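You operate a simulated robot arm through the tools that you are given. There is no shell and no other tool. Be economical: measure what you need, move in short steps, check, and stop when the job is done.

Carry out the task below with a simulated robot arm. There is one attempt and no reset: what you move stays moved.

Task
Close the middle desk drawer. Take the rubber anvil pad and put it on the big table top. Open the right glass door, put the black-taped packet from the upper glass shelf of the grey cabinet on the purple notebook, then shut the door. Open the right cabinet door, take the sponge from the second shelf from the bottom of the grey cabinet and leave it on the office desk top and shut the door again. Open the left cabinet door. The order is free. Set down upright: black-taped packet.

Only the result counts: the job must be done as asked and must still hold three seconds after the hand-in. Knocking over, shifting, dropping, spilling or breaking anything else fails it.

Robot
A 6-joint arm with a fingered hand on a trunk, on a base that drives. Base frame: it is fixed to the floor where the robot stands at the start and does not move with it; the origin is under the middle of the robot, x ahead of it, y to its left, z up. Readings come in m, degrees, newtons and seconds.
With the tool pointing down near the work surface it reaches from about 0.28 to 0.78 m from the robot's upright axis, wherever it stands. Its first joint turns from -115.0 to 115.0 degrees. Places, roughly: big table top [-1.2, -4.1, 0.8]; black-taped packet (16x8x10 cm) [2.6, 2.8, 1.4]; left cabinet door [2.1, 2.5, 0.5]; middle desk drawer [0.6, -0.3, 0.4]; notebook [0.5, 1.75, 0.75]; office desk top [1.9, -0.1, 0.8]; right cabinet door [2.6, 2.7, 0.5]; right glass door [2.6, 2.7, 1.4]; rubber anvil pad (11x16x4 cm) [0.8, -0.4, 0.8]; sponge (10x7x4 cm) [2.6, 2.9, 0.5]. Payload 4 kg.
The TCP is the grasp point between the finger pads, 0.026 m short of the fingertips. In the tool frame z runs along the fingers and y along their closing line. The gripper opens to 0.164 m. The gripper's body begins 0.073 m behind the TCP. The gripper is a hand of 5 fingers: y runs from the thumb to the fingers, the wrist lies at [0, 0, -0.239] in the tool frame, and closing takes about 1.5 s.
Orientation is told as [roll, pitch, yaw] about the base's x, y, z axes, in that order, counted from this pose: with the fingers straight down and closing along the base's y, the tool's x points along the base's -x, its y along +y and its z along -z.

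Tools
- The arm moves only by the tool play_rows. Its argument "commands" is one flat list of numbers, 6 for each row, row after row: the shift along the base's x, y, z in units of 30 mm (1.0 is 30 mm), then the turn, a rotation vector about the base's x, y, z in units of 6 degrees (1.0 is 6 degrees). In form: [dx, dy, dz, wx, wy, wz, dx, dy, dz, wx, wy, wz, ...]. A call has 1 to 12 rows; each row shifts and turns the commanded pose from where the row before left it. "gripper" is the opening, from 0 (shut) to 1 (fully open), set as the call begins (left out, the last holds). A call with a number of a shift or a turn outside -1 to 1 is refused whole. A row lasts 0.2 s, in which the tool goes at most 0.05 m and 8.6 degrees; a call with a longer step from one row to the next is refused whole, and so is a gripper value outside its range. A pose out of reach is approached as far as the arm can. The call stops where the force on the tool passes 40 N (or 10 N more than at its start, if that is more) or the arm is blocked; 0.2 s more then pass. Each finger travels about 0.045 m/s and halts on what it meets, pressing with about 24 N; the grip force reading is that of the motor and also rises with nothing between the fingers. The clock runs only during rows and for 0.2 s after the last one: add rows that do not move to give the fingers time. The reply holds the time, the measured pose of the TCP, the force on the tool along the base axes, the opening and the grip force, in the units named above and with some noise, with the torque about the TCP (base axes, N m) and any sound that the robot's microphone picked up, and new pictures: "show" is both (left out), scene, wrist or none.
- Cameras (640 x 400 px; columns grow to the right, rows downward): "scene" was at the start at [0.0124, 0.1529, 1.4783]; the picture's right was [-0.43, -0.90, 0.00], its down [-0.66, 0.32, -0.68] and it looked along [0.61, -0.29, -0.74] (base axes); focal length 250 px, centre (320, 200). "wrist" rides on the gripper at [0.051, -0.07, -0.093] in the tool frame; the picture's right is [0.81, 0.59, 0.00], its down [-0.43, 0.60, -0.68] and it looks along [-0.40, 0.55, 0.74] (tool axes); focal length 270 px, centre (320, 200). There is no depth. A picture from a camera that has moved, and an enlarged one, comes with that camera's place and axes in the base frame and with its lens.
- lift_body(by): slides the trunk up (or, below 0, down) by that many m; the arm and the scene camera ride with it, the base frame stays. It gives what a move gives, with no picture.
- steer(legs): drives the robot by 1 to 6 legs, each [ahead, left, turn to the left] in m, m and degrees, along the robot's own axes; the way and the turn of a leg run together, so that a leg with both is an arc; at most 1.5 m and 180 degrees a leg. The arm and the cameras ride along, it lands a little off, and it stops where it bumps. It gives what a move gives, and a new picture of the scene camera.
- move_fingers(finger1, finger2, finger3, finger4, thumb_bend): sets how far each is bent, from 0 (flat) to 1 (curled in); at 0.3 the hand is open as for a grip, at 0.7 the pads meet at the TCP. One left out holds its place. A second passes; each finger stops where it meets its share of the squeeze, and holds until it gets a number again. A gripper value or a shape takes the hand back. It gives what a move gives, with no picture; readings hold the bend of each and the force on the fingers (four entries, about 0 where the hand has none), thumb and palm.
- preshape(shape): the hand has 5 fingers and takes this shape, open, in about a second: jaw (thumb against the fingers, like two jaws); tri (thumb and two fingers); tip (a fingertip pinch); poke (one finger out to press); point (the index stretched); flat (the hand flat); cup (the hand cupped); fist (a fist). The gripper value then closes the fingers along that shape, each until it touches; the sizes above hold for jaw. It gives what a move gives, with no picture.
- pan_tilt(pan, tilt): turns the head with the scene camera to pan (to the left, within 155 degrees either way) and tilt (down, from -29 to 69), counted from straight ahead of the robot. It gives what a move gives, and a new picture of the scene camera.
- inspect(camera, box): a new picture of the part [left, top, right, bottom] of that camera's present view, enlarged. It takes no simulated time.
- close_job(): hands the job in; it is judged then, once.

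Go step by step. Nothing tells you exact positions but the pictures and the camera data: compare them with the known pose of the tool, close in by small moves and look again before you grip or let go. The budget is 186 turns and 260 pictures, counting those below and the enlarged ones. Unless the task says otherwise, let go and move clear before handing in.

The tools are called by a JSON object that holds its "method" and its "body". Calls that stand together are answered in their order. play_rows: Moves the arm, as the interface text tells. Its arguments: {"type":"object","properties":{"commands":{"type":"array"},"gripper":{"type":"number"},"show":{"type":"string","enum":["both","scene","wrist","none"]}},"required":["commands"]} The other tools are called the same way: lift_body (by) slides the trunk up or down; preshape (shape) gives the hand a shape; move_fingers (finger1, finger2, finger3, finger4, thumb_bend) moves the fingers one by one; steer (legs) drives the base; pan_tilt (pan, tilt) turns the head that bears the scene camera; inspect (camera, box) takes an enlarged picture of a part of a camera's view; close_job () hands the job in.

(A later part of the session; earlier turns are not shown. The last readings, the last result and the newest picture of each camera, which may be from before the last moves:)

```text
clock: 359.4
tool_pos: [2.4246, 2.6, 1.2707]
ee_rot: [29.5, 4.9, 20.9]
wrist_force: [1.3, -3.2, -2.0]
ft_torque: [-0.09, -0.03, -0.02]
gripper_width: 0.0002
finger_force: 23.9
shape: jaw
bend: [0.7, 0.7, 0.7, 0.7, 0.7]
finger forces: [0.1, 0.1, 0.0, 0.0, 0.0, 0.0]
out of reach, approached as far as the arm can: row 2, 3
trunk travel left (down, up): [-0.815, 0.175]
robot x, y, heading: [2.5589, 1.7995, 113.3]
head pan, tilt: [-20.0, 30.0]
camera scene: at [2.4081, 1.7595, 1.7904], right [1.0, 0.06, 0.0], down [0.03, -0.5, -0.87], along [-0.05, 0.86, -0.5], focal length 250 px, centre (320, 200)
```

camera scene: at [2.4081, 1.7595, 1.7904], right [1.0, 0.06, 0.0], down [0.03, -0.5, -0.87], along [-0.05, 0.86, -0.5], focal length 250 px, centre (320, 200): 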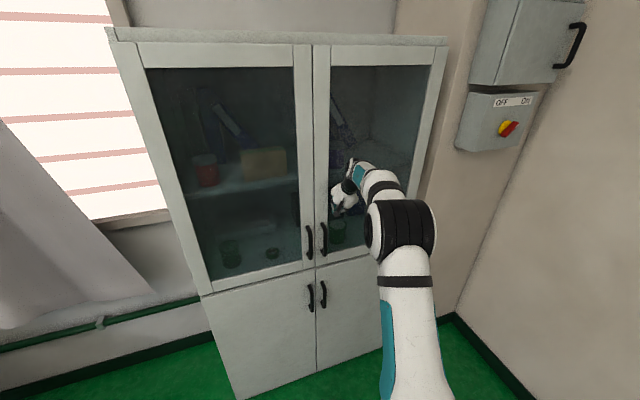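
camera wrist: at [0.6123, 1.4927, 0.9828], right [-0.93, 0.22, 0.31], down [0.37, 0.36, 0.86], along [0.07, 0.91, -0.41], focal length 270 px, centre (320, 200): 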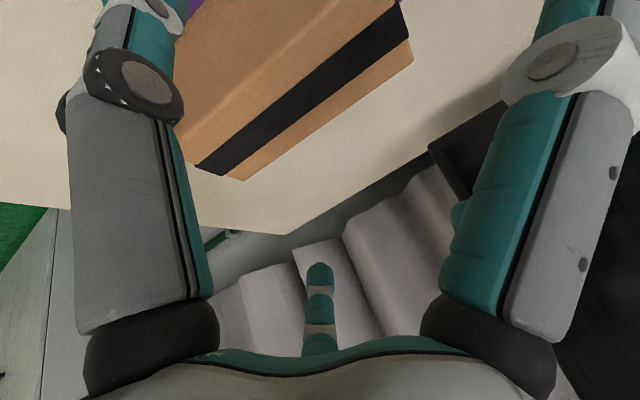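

Light contact on the frame. One more 2.5 cm base nudge, then check.

{"method": "steer", "body": {"legs": [[0.025, 0, 0]]}}

{"method": "inspect", "body": {"camera": "scene", "box": [270, 30, 450, 330]}}

```text
clock: 360.2
tool_pos: [2.423, 2.6088, 1.2715]
ee_rot: [28.6, 5.1, 20.8]
wrist_force: [8.1, -20.9, 6.2]
ft_torque: [-0.16, -0.12, 0.0]
gripper_width: 0.0001
finger_force: 24.4
shape: jaw
bend: [0.7, 0.7, 0.7, 0.7, 0.7]
finger forces: [0.0, 0.0, 0.1, 0.1, 0.0, 0.1]
trunk travel left (down, up): [-0.815, 0.175]
robot x, y, heading: [2.5535, 1.8121, 113.6]
head pan, tilt: [-20.0, 30.0]
stopped in leg 1: the force on the tool passed its limit at 50 N (the readings are from after the stop); the commanded pose is now the measured one
camera scene: at [2.4027, 1.7699, 1.7904], right [1.0, 0.06, 0.0], down [0.03, -0.5, -0.87], along [-0.05, 0.87, -0.5], focal length 250 px, centre (320, 200)
```

scene: 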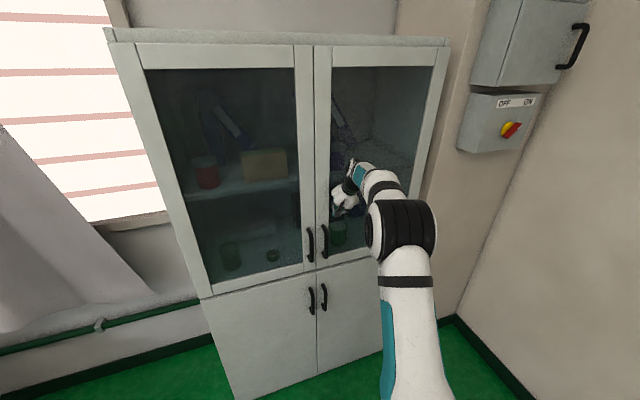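

```text
1.33 times, centred on (360, 180) of scene
camera zoom: at [2.4027, 1.7699, 1.7904], right [1.0, 0.06, 0.0], down [0.03, -0.5, -0.87], along [-0.05, 0.87, -0.5], focal length 333 px, centre (267, 227)
```

zoom: 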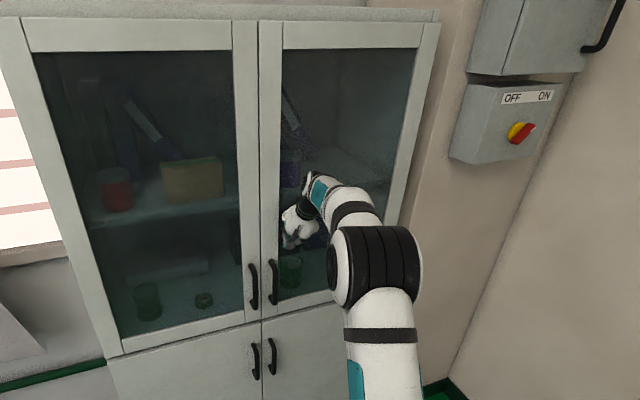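

The door is firmly shut (stopped at 50 N). I back off and reorient the hand to point level at the cabinet for the lower doors.

{"method": "steer", "body": {"legs": [[-0.22, 0, 0]]}}

{"method": "play_rows", "body": {"commands": [0, 0, 0, 0.172, -0.431, 0.838, 0, 0, 0, 0.172, -0.431, 0.838, 0, 0, 0, 0.172, -0.431, 0.838, 0, 0, 0, 0.172, -0.431, 0.838, 0, 0, 0, 0.172, -0.431, 0.838, 0, 0, 0, 0.172, -0.431, 0.838, 0, 0, 0, 0.172, -0.431, 0.838, 0, 0, 0, 0.172, -0.431, 0.838, 0, 0, 0, 0.172, -0.431, 0.838, 0, 0, 0, 0.172, -0.431, 0.838, 0, 0, 0, 0.172, -0.431, 0.838, 0, 0, 0, 0.172, -0.431, 0.838], "show": "none"}}

{"method": "play_rows", "body": {"commands": [0, 0, 0, 0.172, -0.431, 0.838, 0, 0, 0, 0.172, -0.431, 0.838, 0, 0, 0, 0.172, -0.431, 0.838, 0, 0, 0, 0.172, -0.431, 0.838], "show": "none"}}

{"method": "lift_body", "body": {"by": -0.4}}

```text
clock: 361.9
tool_pos: [2.5093, 2.4106, 1.2691]
ee_rot: [28.7, 5.0, 20.8]
wrist_force: [0.1, 0.0, 0.3]
ft_torque: [-0.03, 0.0, 0.0]
gripper_width: 0.0
finger_force: 23.8
shape: jaw
bend: [0.7, 0.7, 0.7, 0.7, 0.7]
finger forces: [0.0, 0.1, 0.0, 0.0, 0.0, 0.0]
trunk travel left (down, up): [-0.815, 0.175]
robot x, y, heading: [2.6362, 1.6138, 113.5]
head pan, tilt: [-20.0, 30.0]
camera scene: at [2.4896, 1.5723, 1.7904], right [1.0, 0.06, 0.0], down [0.03, -0.5, -0.87], along [-0.05, 0.86, -0.5], focal length 250 px, centre (320, 200)
```

scene: 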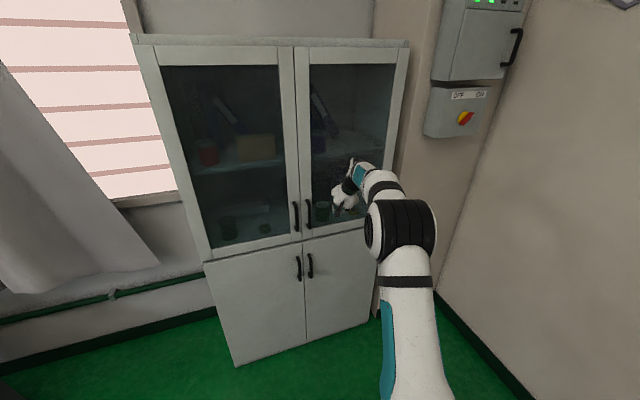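

```text
clock: 364.5
tool_pos: [2.5633, 2.382, 1.2315]
ee_rot: [13.4, -22.8, 85.6]
wrist_force: [-0.4, 0.0, -0.1]
ft_torque: [0.01, 0.0, 0.0]
gripper_width: 0.0
finger_force: 24.2
shape: jaw
bend: [0.7, 0.7, 0.7, 0.7, 0.7]
finger forces: [0.0, 0.0, 0.1, 0.0, 0.0, 0.1]
out of reach, approached as far as the arm can: row 3, 4, 5, 6, 7, 8, 9, 10, 11, 12
trunk travel left (down, up): [-0.815, 0.175]
robot x, y, heading: [2.6406, 1.6099, 113.4]
head pan, tilt: [-20.0, 30.0]
```

```text
clock: 365.5
tool_pos: [2.5914, 2.3652, 1.2135]
ee_rot: [1.5, -25.9, 110.3]
wrist_force: [0.6, -0.5, -0.1]
ft_torque: [-0.01, 0.01, 0.0]
gripper_width: 0.0002
finger_force: 24.1
shape: jaw
bend: [0.7, 0.7, 0.7, 0.7, 0.7]
finger forces: [0.1, 0.0, 0.1, 0.0, 0.0, 0.0]
out of reach, approached as far as the arm can: row 1, 2, 3, 4
trunk travel left (down, up): [-0.815, 0.175]
robot x, y, heading: [2.6377, 1.6135, 113.4]
head pan, tilt: [-20.0, 30.0]
```

```text
clock: 369.3
tool_pos: [2.5909, 2.3657, 0.8137]
ee_rot: [1.5, -26.0, 110.4]
wrist_force: [0.5, -1.0, -0.2]
ft_torque: [0.01, -0.04, 0.01]
gripper_width: 0.0001
finger_force: 24.6
shape: jaw
bend: [0.7, 0.7, 0.7, 0.7, 0.7]
finger forces: [0.0, 0.0, 0.0, 0.0, 0.0, 0.0]
trunk travel left (down, up): [-0.415, 0.575]
robot x, y, heading: [2.64, 1.6096, 113.3]
head pan, tilt: [-20.0, 30.0]
```

{"method": "play_rows", "body": {"commands": [-0.13, 0.3, -0.15, 0.9, 0.38, 0.05, -0.13, 0.3, -0.15, 0.9, 0.38, 0.05, -0.13, 0.3, -0.15, 0.9, 0.38, 0.05, -0.13, 0.3, -0.15, 0.9, 0.38, 0.05, -0.13, 0.3, -0.15, 0.9, 0.38, 0.05, -0.13, 0.3, -0.15, 0.9, 0.38, 0.05, -0.13, 0.3, -0.15, 0.9, 0.38, 0.05, -0.13, 0.3, -0.15, 0.9, 0.38, 0.05, -0.13, 0.3, -0.15, 0.9, 0.38, 0.05, -0.13, 0.3, -0.15, 0.9, 0.38, 0.05, 0, 0, -0.15, 0.9, 0.38, 0.05], "show": "none"}}

{"method": "preshape", "body": {"shape": "tri"}}

{"method": "play_rows", "body": {"commands": [0, 0, 0, 0, 0, 0, 0, 0, 0, 0, 0, 0, 0, 0, 0, 0, 0, 0, 0, 0, 0, 0, 0, 0], "gripper": 0.4, "show": "wrist"}}

{"method": "pan_tilt", "body": {"pan": -10, "tilt": 30}}

```text
clock: 371.7
tool_pos: [2.5513, 2.4563, 0.764]
ee_rot: [134.8, -89.4, -18.9]
wrist_force: [-0.9, 0.1, 0.8]
ft_torque: [-0.02, -0.01, 0.02]
gripper_width: 0.0
finger_force: 24.0
shape: jaw
bend: [0.7, 0.7, 0.7, 0.7, 0.7]
finger forces: [0.0, 0.1, 0.0, 0.0, 0.1, 0.0]
trunk travel left (down, up): [-0.415, 0.575]
robot x, y, heading: [2.6416, 1.6133, 113.4]
head pan, tilt: [-20.0, 30.0]
```

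```text
clock: 372.6
tool_pos: [2.5513, 2.4573, 0.7638]
ee_rot: [123.5, -89.4, -7.6]
wrist_force: [-0.5, -0.3, -0.3]
ft_torque: [0.01, -0.01, -0.03]
gripper_width: 0.164
finger_force: 0.0
shape: tri
bend: [0.14, 0.3, 0.3, 0.14, 0.3]
finger forces: [0.0, 0.0, 0.0, 0.0, 0.0, 0.0]
trunk travel left (down, up): [-0.415, 0.575]
robot x, y, heading: [2.6369, 1.6083, 113.5]
head pan, tilt: [-20.0, 30.0]
```

```text
clock: 373.6
tool_pos: [2.55, 2.4575, 0.7645]
ee_rot: [125.3, -89.3, -9.5]
wrist_force: [-0.5, -0.3, -0.1]
ft_torque: [0.01, -0.04, 0.02]
gripper_width: 0.0761
finger_force: 0.1
shape: tri
bend: [0.14, 0.39, 0.39, 0.14, 0.7]
finger forces: [0.1, 0.0, 0.0, 0.0, 0.0, 0.0]
trunk travel left (down, up): [-0.415, 0.575]
robot x, y, heading: [2.6398, 1.6155, 113.3]
head pan, tilt: [-20.0, 30.0]
camera wrist: at [2.6537, 2.4038, 0.7139], right [-0.54, -0.26, -0.8], down [-0.23, -0.87, 0.43], along [-0.81, 0.42, 0.41], focal length 270 px, centre (320, 200)
```

wrist: 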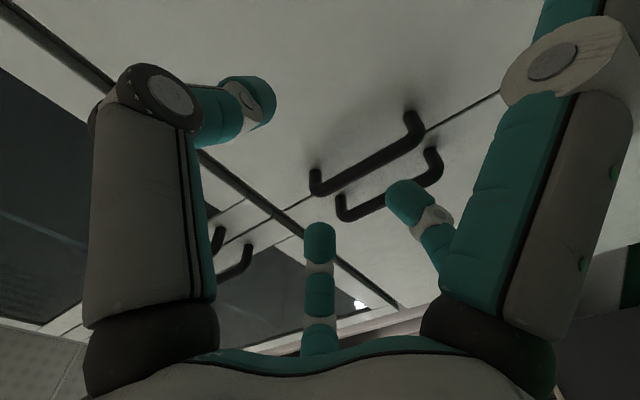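

```text
clock: 374.4
tool_pos: [2.5507, 2.456, 0.7655]
ee_rot: [125.9, -89.3, -9.9]
wrist_force: [-0.6, 0.7, -1.1]
ft_torque: [0.01, 0.02, -0.01]
gripper_width: 0.0661
finger_force: 0.1
shape: tri
bend: [0.14, 0.42, 0.42, 0.14, 0.7]
finger forces: [0.0, 0.0, 0.1, 0.0, 0.0, 0.0]
trunk travel left (down, up): [-0.415, 0.575]
robot x, y, heading: [2.6391, 1.6088, 113.4]
head pan, tilt: [-10.0, 30.0]
camera scene: at [2.4735, 1.5713, 1.3903], right [0.97, 0.23, 0.0], down [0.12, -0.49, -0.87], along [-0.2, 0.84, -0.5], focal length 250 px, centre (320, 200)
```

scene: 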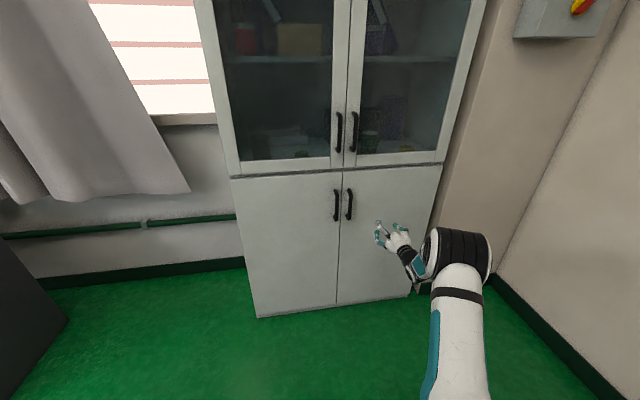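

The right lower handle is at L≈3.18, z 0.72–0.85. I align the hand to it.

{"method": "play_rows", "body": {"commands": [-0.76, -0.32, 0.14, 0, 0, 0, -0.76, -0.32, 0.14, 0, 0, 0, -0.76, -0.32, 0.14, 0, 0, 0, -0.76, -0.32, 0.14, 0, 0, 0, -0.76, -0.32, 0.14, 0, 0, 0, -0.39, 0.92, 0, 0, 0, 0, -0.39, 0.92, 0, 0, 0, 0], "show": "wrist"}}

```text
clock: 375.9
tool_pos: [2.4128, 2.4625, 0.7844]
ee_rot: [124.5, -89.3, -8.7]
wrist_force: [0.4, 0.0, -0.1]
ft_torque: [-0.01, -0.01, -0.01]
gripper_width: 0.0657
finger_force: 0.1
shape: tri
bend: [0.14, 0.42, 0.42, 0.14, 0.7]
finger forces: [0.1, 0.1, 0.1, 0.1, 0.0, 0.0]
trunk travel left (down, up): [-0.415, 0.575]
robot x, y, heading: [2.6379, 1.6102, 113.6]
head pan, tilt: [-10.0, 30.0]
camera wrist: at [2.5155, 2.4104, 0.7338], right [-0.54, -0.26, -0.8], down [-0.23, -0.87, 0.43], along [-0.81, 0.42, 0.41], focal length 270 px, centre (320, 200)
```

wrist: 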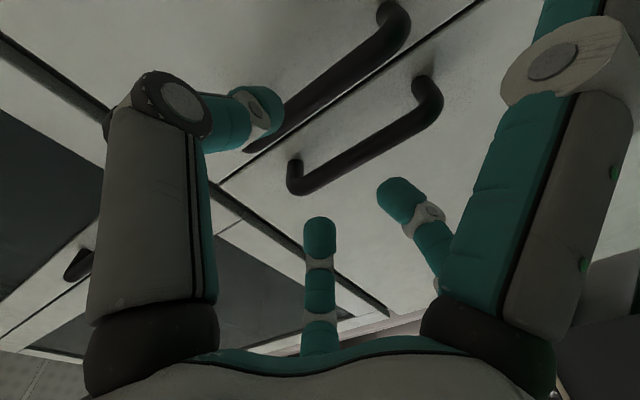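

Aligned. Advance.

{"method": "play_rows", "body": {"commands": [-0.36, 0.93, 0, 0, 0, 0, -0.36, 0.93, 0, 0, 0, 0, -0.3, 0.78, 0, 0, 0, 0], "show": "wrist"}}

{"method": "inspect", "body": {"camera": "scene", "box": [300, 160, 420, 260]}}

```text
clock: 376.8
tool_pos: [2.3822, 2.5439, 0.7841]
ee_rot: [121.3, -89.3, -5.4]
wrist_force: [-0.1, 0.5, -0.1]
ft_torque: [-0.03, -0.01, -0.01]
gripper_width: 0.0661
finger_force: 0.0
shape: tri
bend: [0.14, 0.42, 0.42, 0.14, 0.7]
finger forces: [0.0, 0.0, 0.1, 0.0, 0.0, 0.0]
trunk travel left (down, up): [-0.415, 0.575]
robot x, y, heading: [2.6397, 1.6102, 113.5]
head pan, tilt: [-10.0, 30.0]
camera wrist: at [2.4843, 2.4903, 0.7332], right [-0.54, -0.26, -0.8], down [-0.23, -0.87, 0.43], along [-0.81, 0.42, 0.41], focal length 270 px, centre (320, 200)
```

wrist: 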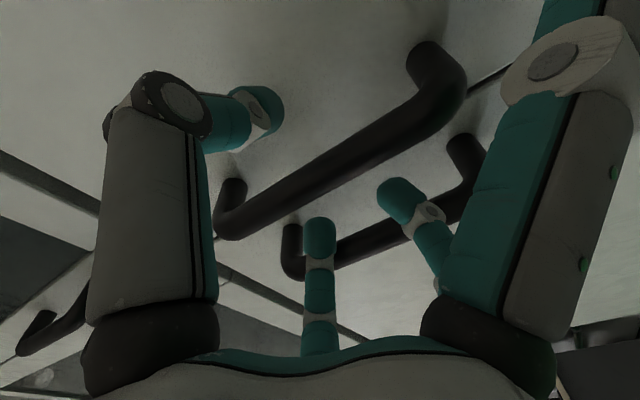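

```text
4.00 times, centred on (360, 210) of scene
camera zoom: at [2.4734, 1.5713, 1.3903], right [0.97, 0.23, 0.0], down [0.12, -0.49, -0.87], along [-0.2, 0.84, -0.5], focal length 998 px, centre (160, 160)
```

zoom: 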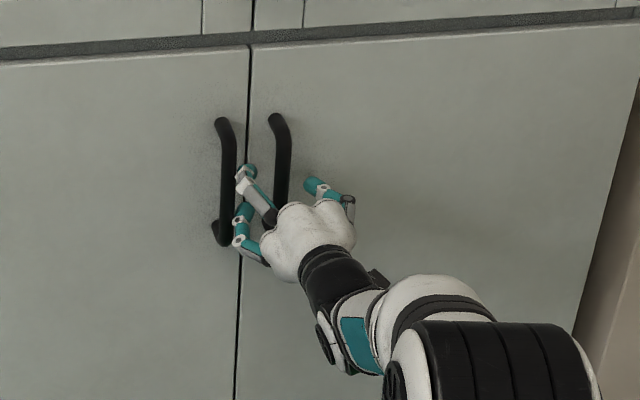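

The hand straddles the right lower handle. Slight advance and close.

{"method": "play_rows", "body": {"commands": [-0.24, 0.55, 0, 0, 0, 0], "show": "none"}}

{"method": "play_rows", "body": {"commands": [0, 0, 0, 0, 0, 0, 0, 0, 0, 0, 0, 0, 0, 0, 0, 0, 0, 0, 0, 0, 0, 0, 0, 0, 0, 0, 0, 0, 0, 0], "gripper": 0, "show": "wrist"}}

```text
clock: 377.1
tool_pos: [2.3768, 2.5583, 0.7834]
ee_rot: [122.2, -89.3, -6.5]
wrist_force: [6.1, 0.8, -1.8]
ft_torque: [0.07, -0.13, 0.1]
gripper_width: 0.0645
finger_force: 0.0
shape: tri
bend: [0.14, 0.43, 0.43, 0.14, 0.7]
finger forces: [0.0, 3.5, 2.5, 0.0, 0.1, 0.0]
trunk travel left (down, up): [-0.415, 0.575]
robot x, y, heading: [2.64, 1.6125, 113.5]
head pan, tilt: [-10.0, 30.0]
```

```text
clock: 378.4
tool_pos: [2.3832, 2.5613, 0.7839]
ee_rot: [119.0, -89.1, -3.5]
wrist_force: [24.6, 13.0, 0.6]
ft_torque: [-0.02, 0.04, 0.1]
gripper_width: 0.0093
finger_force: 24.1
shape: tri
bend: [0.24, 0.83, 0.83, 0.24, 0.74]
finger forces: [0.1, 0.1, 0.0, 0.0, 26.5, 0.1]
trunk travel left (down, up): [-0.415, 0.575]
robot x, y, heading: [2.6386, 1.6101, 113.4]
head pan, tilt: [-10.0, 30.0]
camera wrist: at [2.4853, 2.5077, 0.7332], right [-0.54, -0.25, -0.8], down [-0.24, -0.87, 0.44], along [-0.8, 0.43, 0.41], focal length 270 px, centre (320, 200)
```

wrist: 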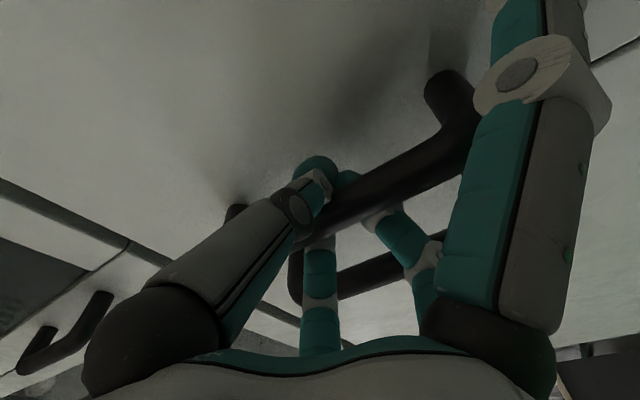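

Hooked. Pull along the arc.

{"method": "play_rows", "body": {"commands": [0.47, -0.81, 0, 0, 0, 0, 0.52, -0.77, 0, 0, 0, 0, 0.56, -0.74, 0, 0, 0, 0, 0.61, -0.71, 0, 0, 0, 0, 0.65, -0.67, 0, 0, 0, 0, 0.69, -0.63, 0, 0, 0, 0], "show": "none"}}

{"method": "inspect", "body": {"camera": "scene", "box": [240, 120, 480, 320]}}

```text
clock: 379.8
tool_pos: [2.4856, 2.4291, 0.7836]
ee_rot: [123.8, -89.1, -8.1]
wrist_force: [24.0, 28.1, 2.7]
ft_torque: [0.0, 0.02, 0.17]
gripper_width: 0.0082
finger_force: 24.3
shape: tri
bend: [0.28, 0.83, 0.83, 0.28, 0.76]
finger forces: [0.0, 0.0, 0.1, 0.1, 38.3, 0.0]
trunk travel left (down, up): [-0.415, 0.575]
robot x, y, heading: [2.6407, 1.6124, 113.3]
head pan, tilt: [-10.0, 30.0]
```

```text
2.00 times, centred on (360, 220) of scene
camera zoom: at [2.4756, 1.574, 1.3907], right [0.97, 0.23, 0.0], down [0.12, -0.49, -0.87], along [-0.2, 0.84, -0.5], focal length 499 px, centre (240, 160)
```

zoom: 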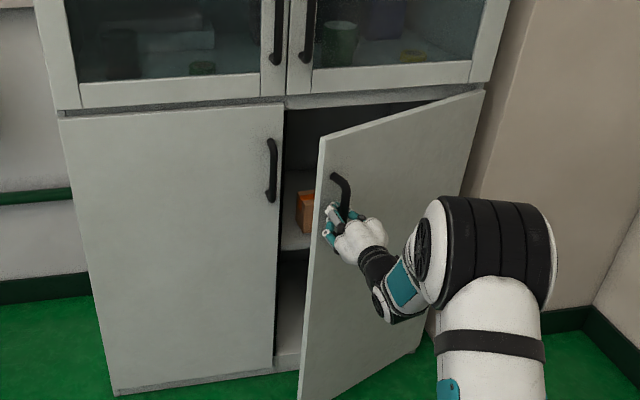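

{"method": "play_rows", "body": {"commands": [0.73, -0.58, 0, 0, 0, 0, 0.76, -0.54, 0, 0, 0, 0, 0.79, -0.49, 0, 0, 0, 0, 0.82, -0.44, 0, 0, 0, 0, 0.85, -0.39, 0, 0, 0, 0, 0.87, -0.34, 0, 0, 0, 0], "show": "none"}}

{"method": "play_rows", "body": {"commands": [0.88, -0.29, 0, 0, 0, 0, 0.9, -0.23, 0, 0, 0, 0, 0.92, -0.17, 0, 0, 0, 0, 0.93, -0.12, 0, 0, 0, 0, 0.93, -0.06, 0, 0, 0, 0, 0.93, -0.01, 0, 0, 0, 0, 0.93, 0.06, 0, 0, 0, 0], "show": "none"}}

{"method": "inspect", "body": {"camera": "scene", "box": [280, 120, 560, 340]}}

```text
clock: 381.1
tool_pos: [2.6285, 2.3464, 0.7845]
ee_rot: [126.6, -89.1, -10.9]
wrist_force: [13.5, 38.6, 0.8]
ft_torque: [-0.03, 0.0, 0.36]
gripper_width: 0.0085
finger_force: 23.8
shape: tri
bend: [0.28, 0.83, 0.84, 0.28, 0.76]
finger forces: [0.0, 0.0, 0.0, 0.0, 39.5, 0.1]
trunk travel left (down, up): [-0.415, 0.575]
robot x, y, heading: [2.6423, 1.6128, 113.5]
head pan, tilt: [-10.0, 30.0]
```

```text
clock: 382.8
tool_pos: [2.8171, 2.322, 0.783]
ee_rot: [106.4, -89.2, 9.6]
wrist_force: [-3.4, 29.6, 0.1]
ft_torque: [0.06, 0.02, -0.01]
gripper_width: 0.0089
finger_force: 23.9
shape: tri
bend: [0.28, 0.82, 0.83, 0.28, 0.74]
finger forces: [0.1, 7.5, 6.6, 0.1, 23.7, 0.0]
trunk travel left (down, up): [-0.415, 0.575]
robot x, y, heading: [2.6396, 1.6127, 113.4]
head pan, tilt: [-10.0, 30.0]
```

```text
1.82 times, centred on (420, 230) of scene
camera zoom: at [2.4732, 1.5737, 1.3904], right [0.97, 0.23, 0.0], down [0.12, -0.49, -0.86], along [-0.2, 0.84, -0.5], focal length 454 px, centre (138, 146)
```

zoom: 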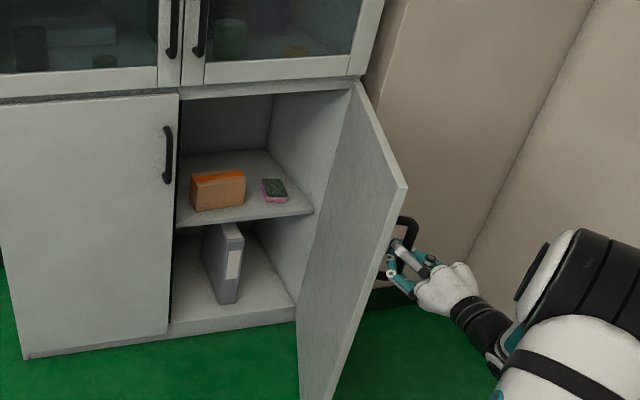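

The sponge (green/pink) is visible on the shelf. A little more opening, then release and withdraw.

{"method": "play_rows", "body": {"commands": [0.92, 0.12, 0, 0, 0, 0, 0.91, 0.17, 0, 0, 0, 0, 0.9, 0.22, 0, 0, 0, 0, 0.89, 0.27, 0, 0, 0, 0], "show": "none"}}

{"method": "play_rows", "body": {"commands": [0, 0, 0, 0, 0, 0, 0, 0, 0, 0, 0, 0, 0, 0, 0, 0, 0, 0, 0, 0, 0, 0, 0, 0, 0, 0, 0, 0, 0, 0], "gripper": 0.45, "show": "none"}}

{"method": "play_rows", "body": {"commands": [0.39, -0.92, 0, 0, 0, 0, 0.39, -0.92, 0, 0, 0, 0, 0.39, -0.92, 0, 0, 0, 0, 0.39, -0.92, 0, 0, 0, 0], "show": "scene"}}

{"method": "inspect", "body": {"camera": "scene", "box": [280, 120, 560, 340]}}

```text
clock: 383.8
tool_pos: [2.9264, 2.3453, 0.7828]
ee_rot: [118.0, -89.3, -1.9]
wrist_force: [-3.8, 12.0, -3.7]
ft_torque: [0.02, -0.02, -0.03]
gripper_width: 0.0095
finger_force: 24.2
shape: tri
bend: [0.28, 0.83, 0.83, 0.28, 0.73]
finger forces: [0.0, 0.1, 0.1, 0.1, 6.5, 0.0]
trunk travel left (down, up): [-0.415, 0.575]
robot x, y, heading: [2.643, 1.6111, 113.6]
head pan, tilt: [-10.0, 30.0]
```

```text
clock: 384.9
tool_pos: [2.9269, 2.3453, 0.7831]
ee_rot: [125.5, -89.3, -9.4]
wrist_force: [-0.1, -0.4, 0.2]
ft_torque: [-0.01, 0.0, 0.0]
gripper_width: 0.0734
finger_force: 0.0
shape: tri
bend: [0.14, 0.39, 0.39, 0.14, 0.7]
finger forces: [0.1, 0.1, 0.0, 0.0, 0.1, 0.0]
trunk travel left (down, up): [-0.415, 0.575]
robot x, y, heading: [2.6394, 1.6103, 113.6]
head pan, tilt: [-10.0, 30.0]
```

```text
clock: 385.9
tool_pos: [2.9687, 2.2475, 0.788]
ee_rot: [38.5, -89.2, 76.7]
wrist_force: [0.3, 0.8, 0.1]
ft_torque: [0.01, 0.03, 0.02]
gripper_width: 0.0735
finger_force: 0.0
shape: tri
bend: [0.14, 0.39, 0.39, 0.14, 0.7]
finger forces: [0.0, 0.0, 0.0, 0.0, 0.0, 0.1]
out of reach, approached as far as the arm can: row 4
trunk travel left (down, up): [-0.415, 0.575]
robot x, y, heading: [2.642, 1.608, 113.5]
head pan, tilt: [-10.0, 30.0]
camera scene: at [2.4736, 1.5712, 1.3904], right [0.97, 0.23, 0.0], down [0.12, -0.49, -0.87], along [-0.2, 0.84, -0.5], focal length 250 px, centre (320, 200)
```

scene: 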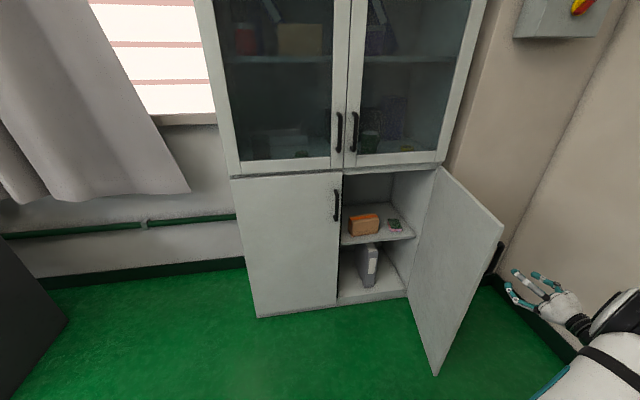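

```text
1.82 times, centred on (420, 230) of scene
camera zoom: at [2.4736, 1.5712, 1.3904], right [0.97, 0.23, 0.0], down [0.12, -0.49, -0.87], along [-0.2, 0.84, -0.5], focal length 454 px, centre (138, 146)
```

zoom: 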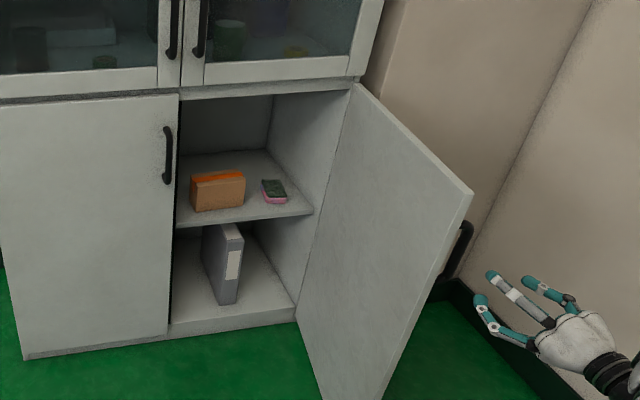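

Door open wide. Zoom on the sponge to locate it.

{"method": "inspect", "body": {"camera": "scene", "box": [340, 180, 440, 250]}}

{"method": "steer", "body": {"legs": [[-0.15, 0.3, 0]]}}

{"method": "inspect", "body": {"camera": "scene", "box": [400, 180, 500, 250]}}

```text
5.71 times, centred on (390, 215) of scene
camera zoom: at [2.4736, 1.5712, 1.3904], right [0.97, 0.23, 0.0], down [0.12, -0.49, -0.87], along [-0.2, 0.84, -0.5], focal length 1426 px, centre (-80, 114)
```

zoom: 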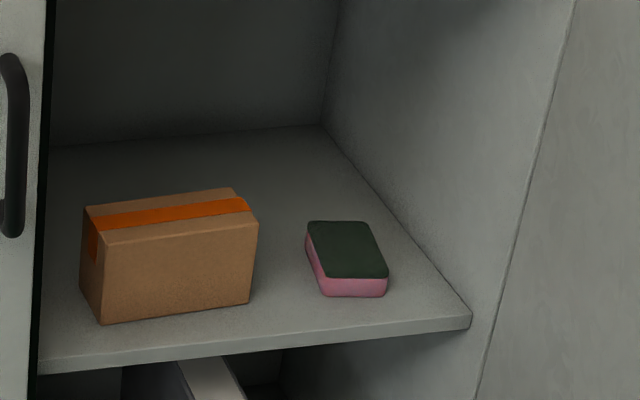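

```text
clock: 388.1
tool_pos: [2.7539, 1.992, 0.7876]
ee_rot: [38.7, -89.1, 76.2]
wrist_force: [-0.2, 0.7, -0.7]
ft_torque: [0.01, 0.01, -0.02]
gripper_width: 0.0735
finger_force: 0.1
shape: tri
bend: [0.14, 0.39, 0.39, 0.14, 0.7]
finger forces: [0.0, 0.0, 0.1, 0.0, 0.0, 0.0]
trunk travel left (down, up): [-0.415, 0.575]
robot x, y, heading: [2.4209, 1.3561, 113.4]
head pan, tilt: [-10.0, 30.0]
camera scene: at [2.2566, 1.3185, 1.3904], right [0.97, 0.23, 0.0], down [0.12, -0.49, -0.87], along [-0.2, 0.84, -0.5], focal length 250 px, centre (320, 200)
```

scene: 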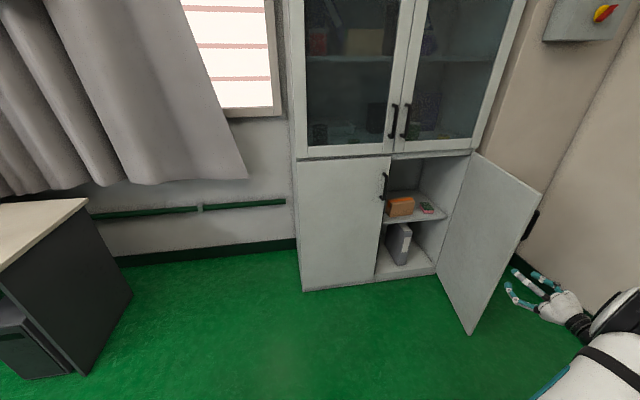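

```text
5.71 times, centred on (450, 215) of scene
camera zoom: at [2.2566, 1.3185, 1.3904], right [0.97, 0.23, 0.0], down [0.12, -0.49, -0.87], along [-0.2, 0.84, -0.5], focal length 1426 px, centre (-423, 114)
```

zoom: 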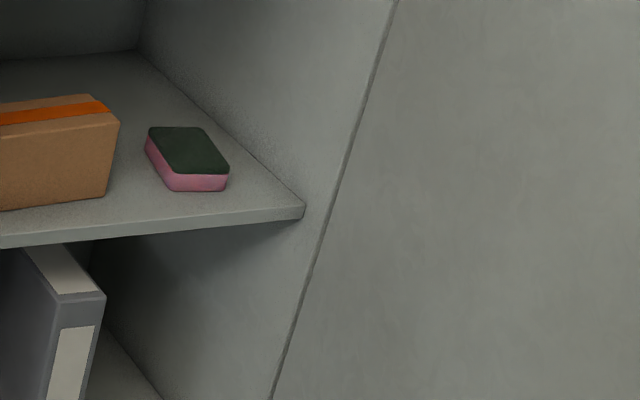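

Triangulated: sponge centre ≈ (2.628, 2.883), top z ≈ 0.505, about 7 cm wide along the shelf; a box is 6 cm to its left and the cabinet wall 5 cm to its right. I tilt the hand to 28° from vertical with a narrowed tri grip.

{"method": "play_rows", "body": {"commands": [0, 0, 0, -0.92, -0.39, 0, 0, 0, 0, -0.92, -0.39, 0, 0, 0, 0, -0.92, -0.39, 0, 0, 0, 0, -0.92, -0.39, 0, 0, 0, 0, -0.92, -0.39, 0, 0, 0, 0, -0.92, -0.39, 0, 0, 0, 0, -0.92, -0.39, 0, 0, 0, 0, -0.92, -0.39, 0, 0, 0, 0, -0.92, -0.39, 0, 0, 0, 0, -0.92, -0.39, 0], "gripper": 0.6, "show": "none"}}

{"method": "move_fingers", "body": {"finger1": 0, "finger4": 0}}

{"method": "inspect", "body": {"camera": "wrist", "box": [0, 0, 640, 400]}}

```text
clock: 390.4
tool_pos: [2.7547, 1.9932, 0.7884]
ee_rot: [2.3, -29.3, 112.3]
wrist_force: [-0.4, -0.1, 0.1]
ft_torque: [-0.03, -0.02, 0.0]
gripper_width: 0.0978
finger_force: 0.0
shape: tri
bend: [0.14, 0.33, 0.33, 0.14, 0.7]
finger forces: [0.0, 0.0, 0.0, 0.1, 0.0, 0.0]
trunk travel left (down, up): [-0.415, 0.575]
robot x, y, heading: [2.42, 1.357, 113.3]
head pan, tilt: [-10.0, 30.0]
```

```text
clock: 391.4
tool_pos: [2.7548, 1.9927, 0.7868]
ee_rot: [2.3, -29.3, 112.3]
wrist_force: [0.7, 0.2, -0.1]
ft_torque: [0.04, -0.01, -0.05]
gripper_width: 0.0996
finger_force: 0.1
shape: fingers
bend: [0.01, 0.33, 0.33, 0.01, 0.7]
finger forces: [0.0, 0.0, 0.0, 0.0, 0.0, 0.1]
trunk travel left (down, up): [-0.415, 0.575]
robot x, y, heading: [2.4216, 1.3578, 113.2]
head pan, tilt: [-10.0, 30.0]
```

```text
1.00 times, centred on (320, 200) of wrist (not enlarged: the box is as wide or as high as the picture)
camera zoom: at [2.8556, 1.9395, 0.8438], right [-0.27, -0.89, -0.38], down [-0.54, -0.18, 0.82], along [-0.8, 0.43, -0.43], focal length 270 px, centre (320, 200)
```

zoom: 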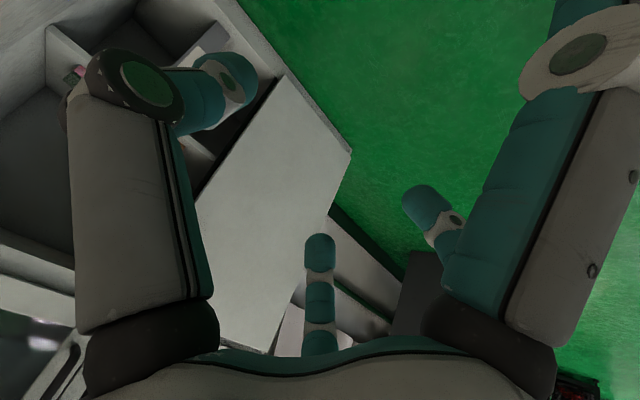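

I learned the thumb/finger geometry: I set thumb and fingers 2–3 to straddle a 7 cm width, bring the arm nearer centre, then drive in.

{"method": "play_rows", "body": {"commands": [-0.93, 0.27, 0, 0, 0, 0, -0.93, 0.27, 0, 0, 0, 0, -0.93, 0.27, 0, 0, 0, 0, -0.93, 0.27, 0, 0, 0, 0, -0.93, 0.27, 0, 0, 0, 0, -0.93, 0.27, 0, 0, 0, 0, -0.93, 0.27, 0, 0, 0, 0, -0.93, 0.27, 0, 0, 0, 0, -0.93, 0.27, 0, 0, 0, -0.65, -0.93, 0.27, 0, 0, 0, -0.65, -0.93, 0.27, 0, 0, 0, 0], "show": "none"}}

{"method": "move_fingers", "body": {"thumb_bend": 0.37, "finger2": 0.47, "finger3": 0.47}}

{"method": "lift_body", "body": {"by": -0.2}}

{"method": "steer", "body": {"legs": [[0, -0.39, 0], [0.3, 0, 0]]}}

{"method": "pan_tilt", "body": {"pan": -25, "tilt": 40}}

```text
clock: 393.8
tool_pos: [2.4475, 2.0796, 0.7883]
ee_rot: [2.3, -29.3, 104.4]
wrist_force: [-0.1, -0.7, 0.1]
ft_torque: [0.01, -0.02, 0.0]
gripper_width: 0.0995
finger_force: 0.0
shape: fingers
bend: [0.01, 0.33, 0.33, 0.01, 0.7]
finger forces: [0.1, 0.0, 0.0, 0.0, 0.0, 0.0]
trunk travel left (down, up): [-0.415, 0.575]
robot x, y, heading: [2.4254, 1.3619, 113.2]
head pan, tilt: [-10.0, 30.0]
```

```text
clock: 394.8
tool_pos: [2.4478, 2.0804, 0.7886]
ee_rot: [2.2, -29.4, 104.5]
wrist_force: [0.4, 0.5, -1.2]
ft_torque: [0.01, -0.01, 0.0]
gripper_width: 0.1054
finger_force: 0.0
shape: fingers
bend: [0.01, 0.47, 0.47, 0.01, 0.37]
finger forces: [0.0, 0.0, 0.0, 0.0, 0.0, 0.0]
trunk travel left (down, up): [-0.415, 0.575]
robot x, y, heading: [2.4234, 1.3574, 113.4]
head pan, tilt: [-10.0, 30.0]
```

```text
clock: 396.9
tool_pos: [2.4482, 2.0812, 0.5894]
ee_rot: [2.3, -29.3, 104.5]
wrist_force: [-0.3, 0.4, -0.5]
ft_torque: [0.01, 0.03, -0.01]
gripper_width: 0.1055
finger_force: 0.0
shape: fingers
bend: [0.01, 0.47, 0.47, 0.01, 0.37]
finger forces: [0.0, 0.0, 0.0, 0.1, 0.0, 0.0]
trunk travel left (down, up): [-0.215, 0.775]
robot x, y, heading: [2.4231, 1.3556, 113.3]
head pan, tilt: [-10.0, 30.0]
```

```text
clock: 401.0
tool_pos: [2.6748, 2.5068, 0.5889]
ee_rot: [2.2, -29.4, 104.7]
wrist_force: [-1.3, -0.8, 0.2]
ft_torque: [-0.02, 0.01, 0.02]
gripper_width: 0.1052
finger_force: 0.0
shape: fingers
bend: [0.01, 0.47, 0.47, 0.01, 0.37]
finger forces: [0.0, 0.0, 0.0, 0.0, 0.0, 0.1]
trunk travel left (down, up): [-0.215, 0.775]
robot x, y, heading: [2.6534, 1.7893, 113.4]
head pan, tilt: [-10.0, 30.0]
camera scene: at [2.4865, 1.7447, 1.1903], right [0.97, 0.23, 0.0], down [0.12, -0.49, -0.87], along [-0.2, 0.84, -0.5], focal length 250 px, centre (320, 200)
```

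scene: 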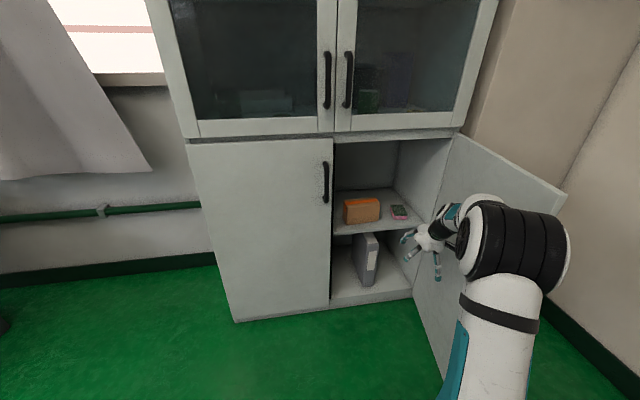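

```text
clock: 401.8
tool_pos: [2.6747, 2.508, 0.5879]
ee_rot: [2.2, -29.4, 104.7]
wrist_force: [-0.3, -0.3, 0.1]
ft_torque: [-0.03, 0.0, 0.01]
gripper_width: 0.1052
finger_force: 0.0
shape: fingers
bend: [0.01, 0.47, 0.47, 0.01, 0.37]
finger forces: [0.1, 0.1, 0.1, 0.1, 0.0, 0.1]
trunk travel left (down, up): [-0.215, 0.775]
robot x, y, heading: [2.6513, 1.7836, 113.6]
head pan, tilt: [-25.0, 40.0]
camera scene: at [2.5098, 1.7418, 1.175], right [1.0, -0.03, 0.0], down [-0.02, -0.64, -0.77], along [0.02, 0.77, -0.64], focal length 250 px, centre (320, 200)
```

scene: 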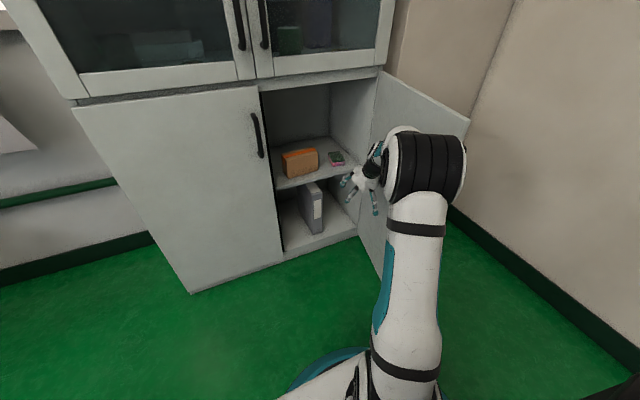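

{"method": "inspect", "body": {"camera": "scene", "box": [270, 130, 400, 220]}}

{"method": "inspect", "body": {"camera": "wrist", "box": [0, 0, 640, 400]}}

```text
4.44 times, centred on (335, 175) of scene
camera zoom: at [2.5098, 1.7418, 1.175], right [1.0, -0.03, 0.0], down [-0.02, -0.64, -0.77], along [0.02, 0.77, -0.64], focal length 1109 px, centre (253, 311)
```

zoom: 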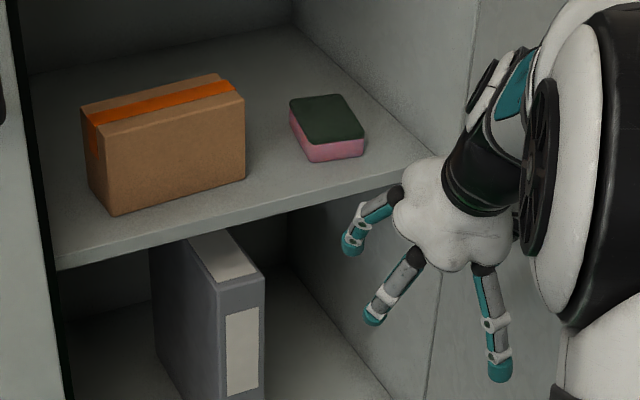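

```text
1.00 times, centred on (320, 200) of wrist (not enlarged: the box is as wide or as high as the picture)
camera zoom: at [2.7678, 2.4409, 0.6442], right [-0.39, -0.84, -0.38], down [-0.56, -0.11, 0.82], along [-0.73, 0.53, -0.43], focal length 270 px, centre (320, 200)
```

zoom: 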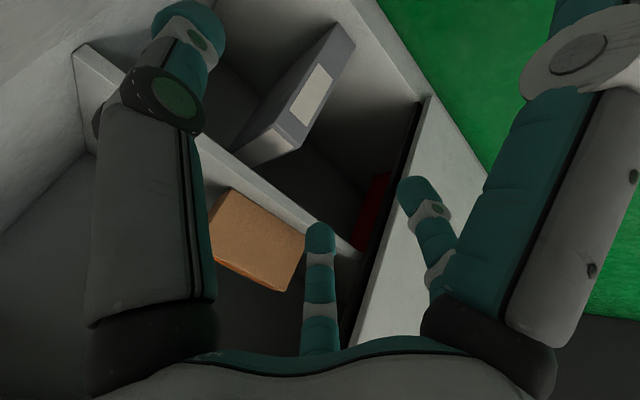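

Depth of the sponge is still uncertain by a few cm, so I move the hand in higher and use the wrist camera at close range.

{"method": "play_rows", "body": {"commands": [0.09, 1, 0.2, 0, 0, 0, 0.09, 1, 0.2, 0, 0, 0, 0.09, 1, 0.2, 0, 0, 0, 0.09, 1, 0.2, 0, 0, 0, 0.09, 1, 0.2, 0, 0, 0], "show": "wrist"}}

{"method": "inspect", "body": {"camera": "scene", "box": [270, 110, 420, 220]}}

```text
clock: 402.9
tool_pos: [2.6898, 2.6567, 0.6194]
ee_rot: [2.3, -29.3, 104.7]
wrist_force: [0.0, -1.2, 0.5]
ft_torque: [0.01, 0.02, -0.01]
gripper_width: 0.1053
finger_force: 0.0
shape: fingers
bend: [0.01, 0.47, 0.47, 0.01, 0.37]
finger forces: [0.0, 0.0, 0.0, 0.0, 0.1, 0.1]
trunk travel left (down, up): [-0.215, 0.775]
robot x, y, heading: [2.6534, 1.7826, 113.6]
head pan, tilt: [-25.0, 40.0]
camera wrist: at [2.7821, 2.5911, 0.6751], right [-0.39, -0.84, -0.38], down [-0.56, -0.11, 0.82], along [-0.73, 0.53, -0.43], focal length 270 px, centre (320, 200)
```

wrist: 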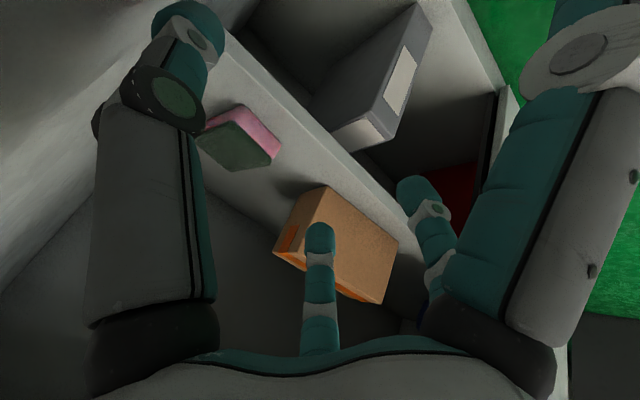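

```text
3.64 times, centred on (345, 165) of scene
camera zoom: at [2.5098, 1.7417, 1.175], right [1.0, -0.03, 0.0], down [-0.02, -0.64, -0.77], along [0.02, 0.77, -0.64], focal length 907 px, centre (229, 327)
```

zoom: 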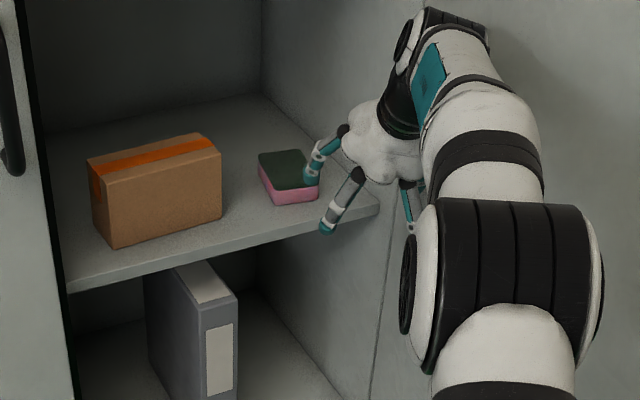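

Now well fixed: sponge top z ≈ 0.528, centre ≈ (2.624, 2.863). I move over it.

{"method": "play_rows", "body": {"commands": [-0.28, 0.91, -0.09, 0, 0, -0.4, -0.28, 0.91, -0.09, 0, 0, -0.4, -0.28, 0.91, -0.09, 0, 0, 0, -0.28, 0.91, -0.09, 0, 0, 0, -0.28, 0.91, -0.09, 0, 0, 0], "show": "wrist"}}

{"method": "inspect", "body": {"camera": "scene", "box": [270, 110, 420, 220]}}

```text
clock: 404.1
tool_pos: [2.688, 2.6872, 0.5719]
ee_rot: [4.2, -30.6, 99.8]
wrist_force: [0.6, 0.1, 0.4]
ft_torque: [-0.03, 0.02, 0.02]
gripper_width: 0.1052
finger_force: 0.1
shape: fingers
bend: [0.01, 0.47, 0.47, 0.01, 0.37]
finger forces: [0.1, 0.0, 0.0, 0.0, 0.0, 0.0]
out of reach, approached as far as the arm can: row 1, 2, 3, 4, 5
trunk travel left (down, up): [-0.215, 0.775]
robot x, y, heading: [2.6512, 1.7846, 113.6]
head pan, tilt: [-25.0, 40.0]
camera wrist: at [2.7773, 2.6143, 0.623], right [-0.46, -0.81, -0.38], down [-0.54, -0.09, 0.84], along [-0.71, 0.58, -0.39], focal length 270 px, centre (320, 200)
```

wrist: 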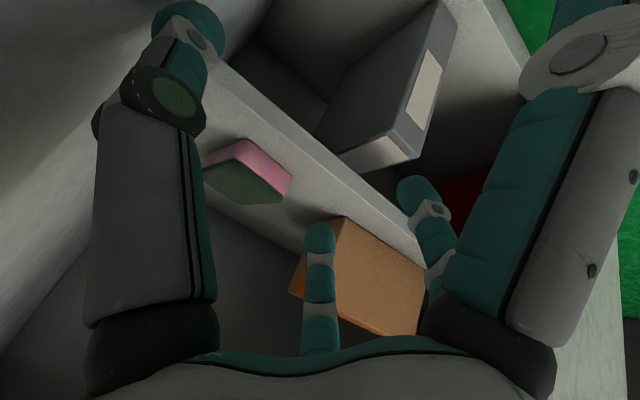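

```text
3.64 times, centred on (345, 165) of scene
camera zoom: at [2.5099, 1.742, 1.175], right [1.0, -0.03, 0.0], down [-0.02, -0.64, -0.77], along [0.02, 0.77, -0.64], focal length 907 px, centre (229, 327)
```

zoom: 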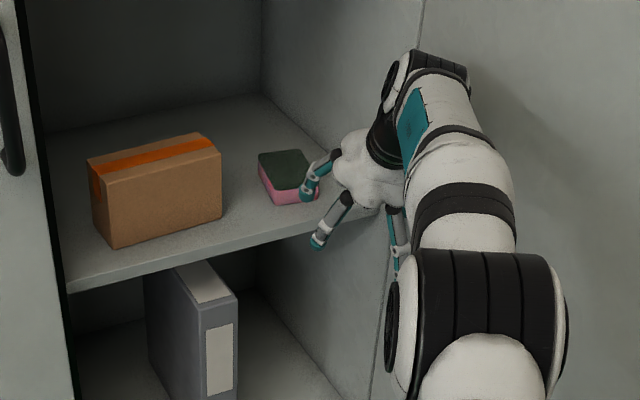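

Out of arm reach; I retract slightly, raise, and bring the base closer instead.

{"method": "play_rows", "body": {"commands": [0.29, -0.69, 0.4, 0, 0, 0, 0.29, -0.69, 0.4, 0, 0, 0, 0.29, -0.69, 0.3, 0, 0, 0, 0.29, -0.69, 0.2, 0, 0, 0, 0.29, -0.69, 0, 0, 0, 0], "show": "none"}}

{"method": "steer", "body": {"legs": [[0.2, 0, 0]]}}

{"method": "inspect", "body": {"camera": "wrist", "box": [0, 0, 640, 400]}}

{"method": "inspect", "body": {"camera": "scene", "box": [270, 90, 420, 200]}}

```text
clock: 405.4
tool_pos: [2.736, 2.5763, 0.6077]
ee_rot: [2.2, -29.3, 99.9]
wrist_force: [0.4, 0.3, 0.5]
ft_torque: [0.01, -0.01, 0.01]
gripper_width: 0.1053
finger_force: 0.1
shape: fingers
bend: [0.01, 0.47, 0.47, 0.01, 0.37]
finger forces: [0.0, 0.1, 0.1, 0.0, 0.0, 0.0]
out of reach, approached as far as the arm can: row 1
trunk travel left (down, up): [-0.215, 0.775]
robot x, y, heading: [2.6536, 1.7837, 113.5]
head pan, tilt: [-25.0, 40.0]
```

```text
clock: 406.9
tool_pos: [2.6565, 2.7575, 0.6083]
ee_rot: [2.1, -29.3, 99.9]
wrist_force: [-1.6, 0.0, 0.5]
ft_torque: [0.0, 0.01, -0.01]
gripper_width: 0.1055
finger_force: 0.0
shape: fingers
bend: [0.01, 0.47, 0.47, 0.01, 0.37]
finger forces: [0.0, 0.1, 0.0, 0.1, 0.1, 0.0]
trunk travel left (down, up): [-0.215, 0.775]
robot x, y, heading: [2.5714, 1.9672, 113.4]
head pan, tilt: [-25.0, 40.0]
camera scene: at [2.431, 1.9231, 1.175], right [1.0, -0.03, 0.0], down [-0.02, -0.64, -0.77], along [0.02, 0.77, -0.64], focal length 250 px, centre (320, 200)
```

scene: 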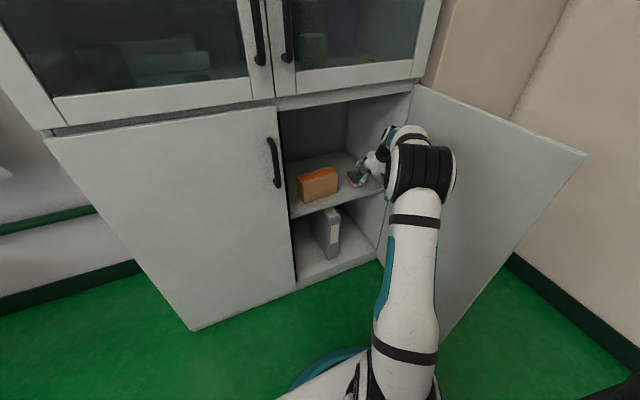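

```text
1.00 times, centred on (320, 200) of wrist (not enlarged: the box is as wide or as high as the picture)
camera zoom: at [2.7438, 2.6838, 0.6637], right [-0.46, -0.81, -0.38], down [-0.57, -0.06, 0.82], along [-0.69, 0.59, -0.43], focal length 270 px, centre (320, 200)
```

zoom: 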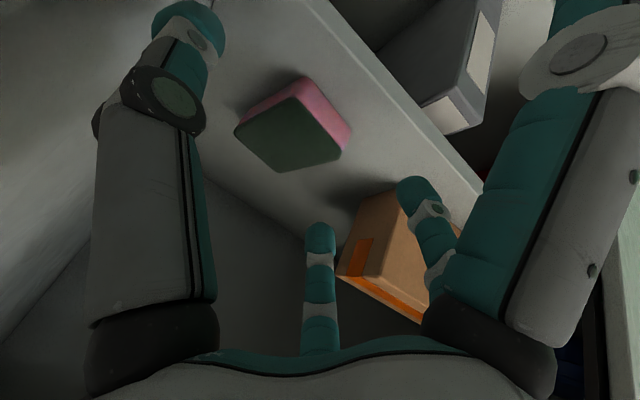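

```text
3.64 times, centred on (345, 145) of scene
camera zoom: at [2.431, 1.9231, 1.175], right [1.0, -0.03, 0.0], down [-0.02, -0.64, -0.77], along [0.02, 0.77, -0.64], focal length 907 px, centre (229, 400)
```

zoom: 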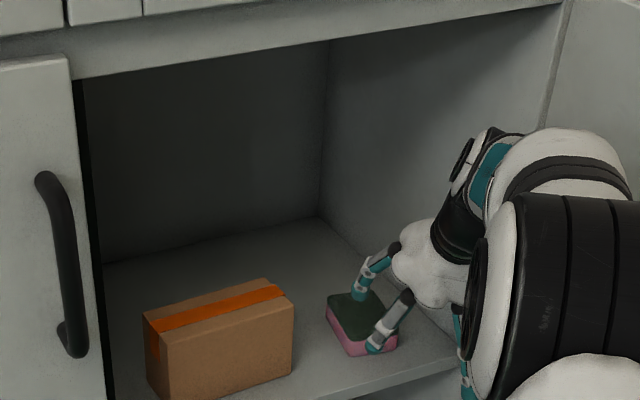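

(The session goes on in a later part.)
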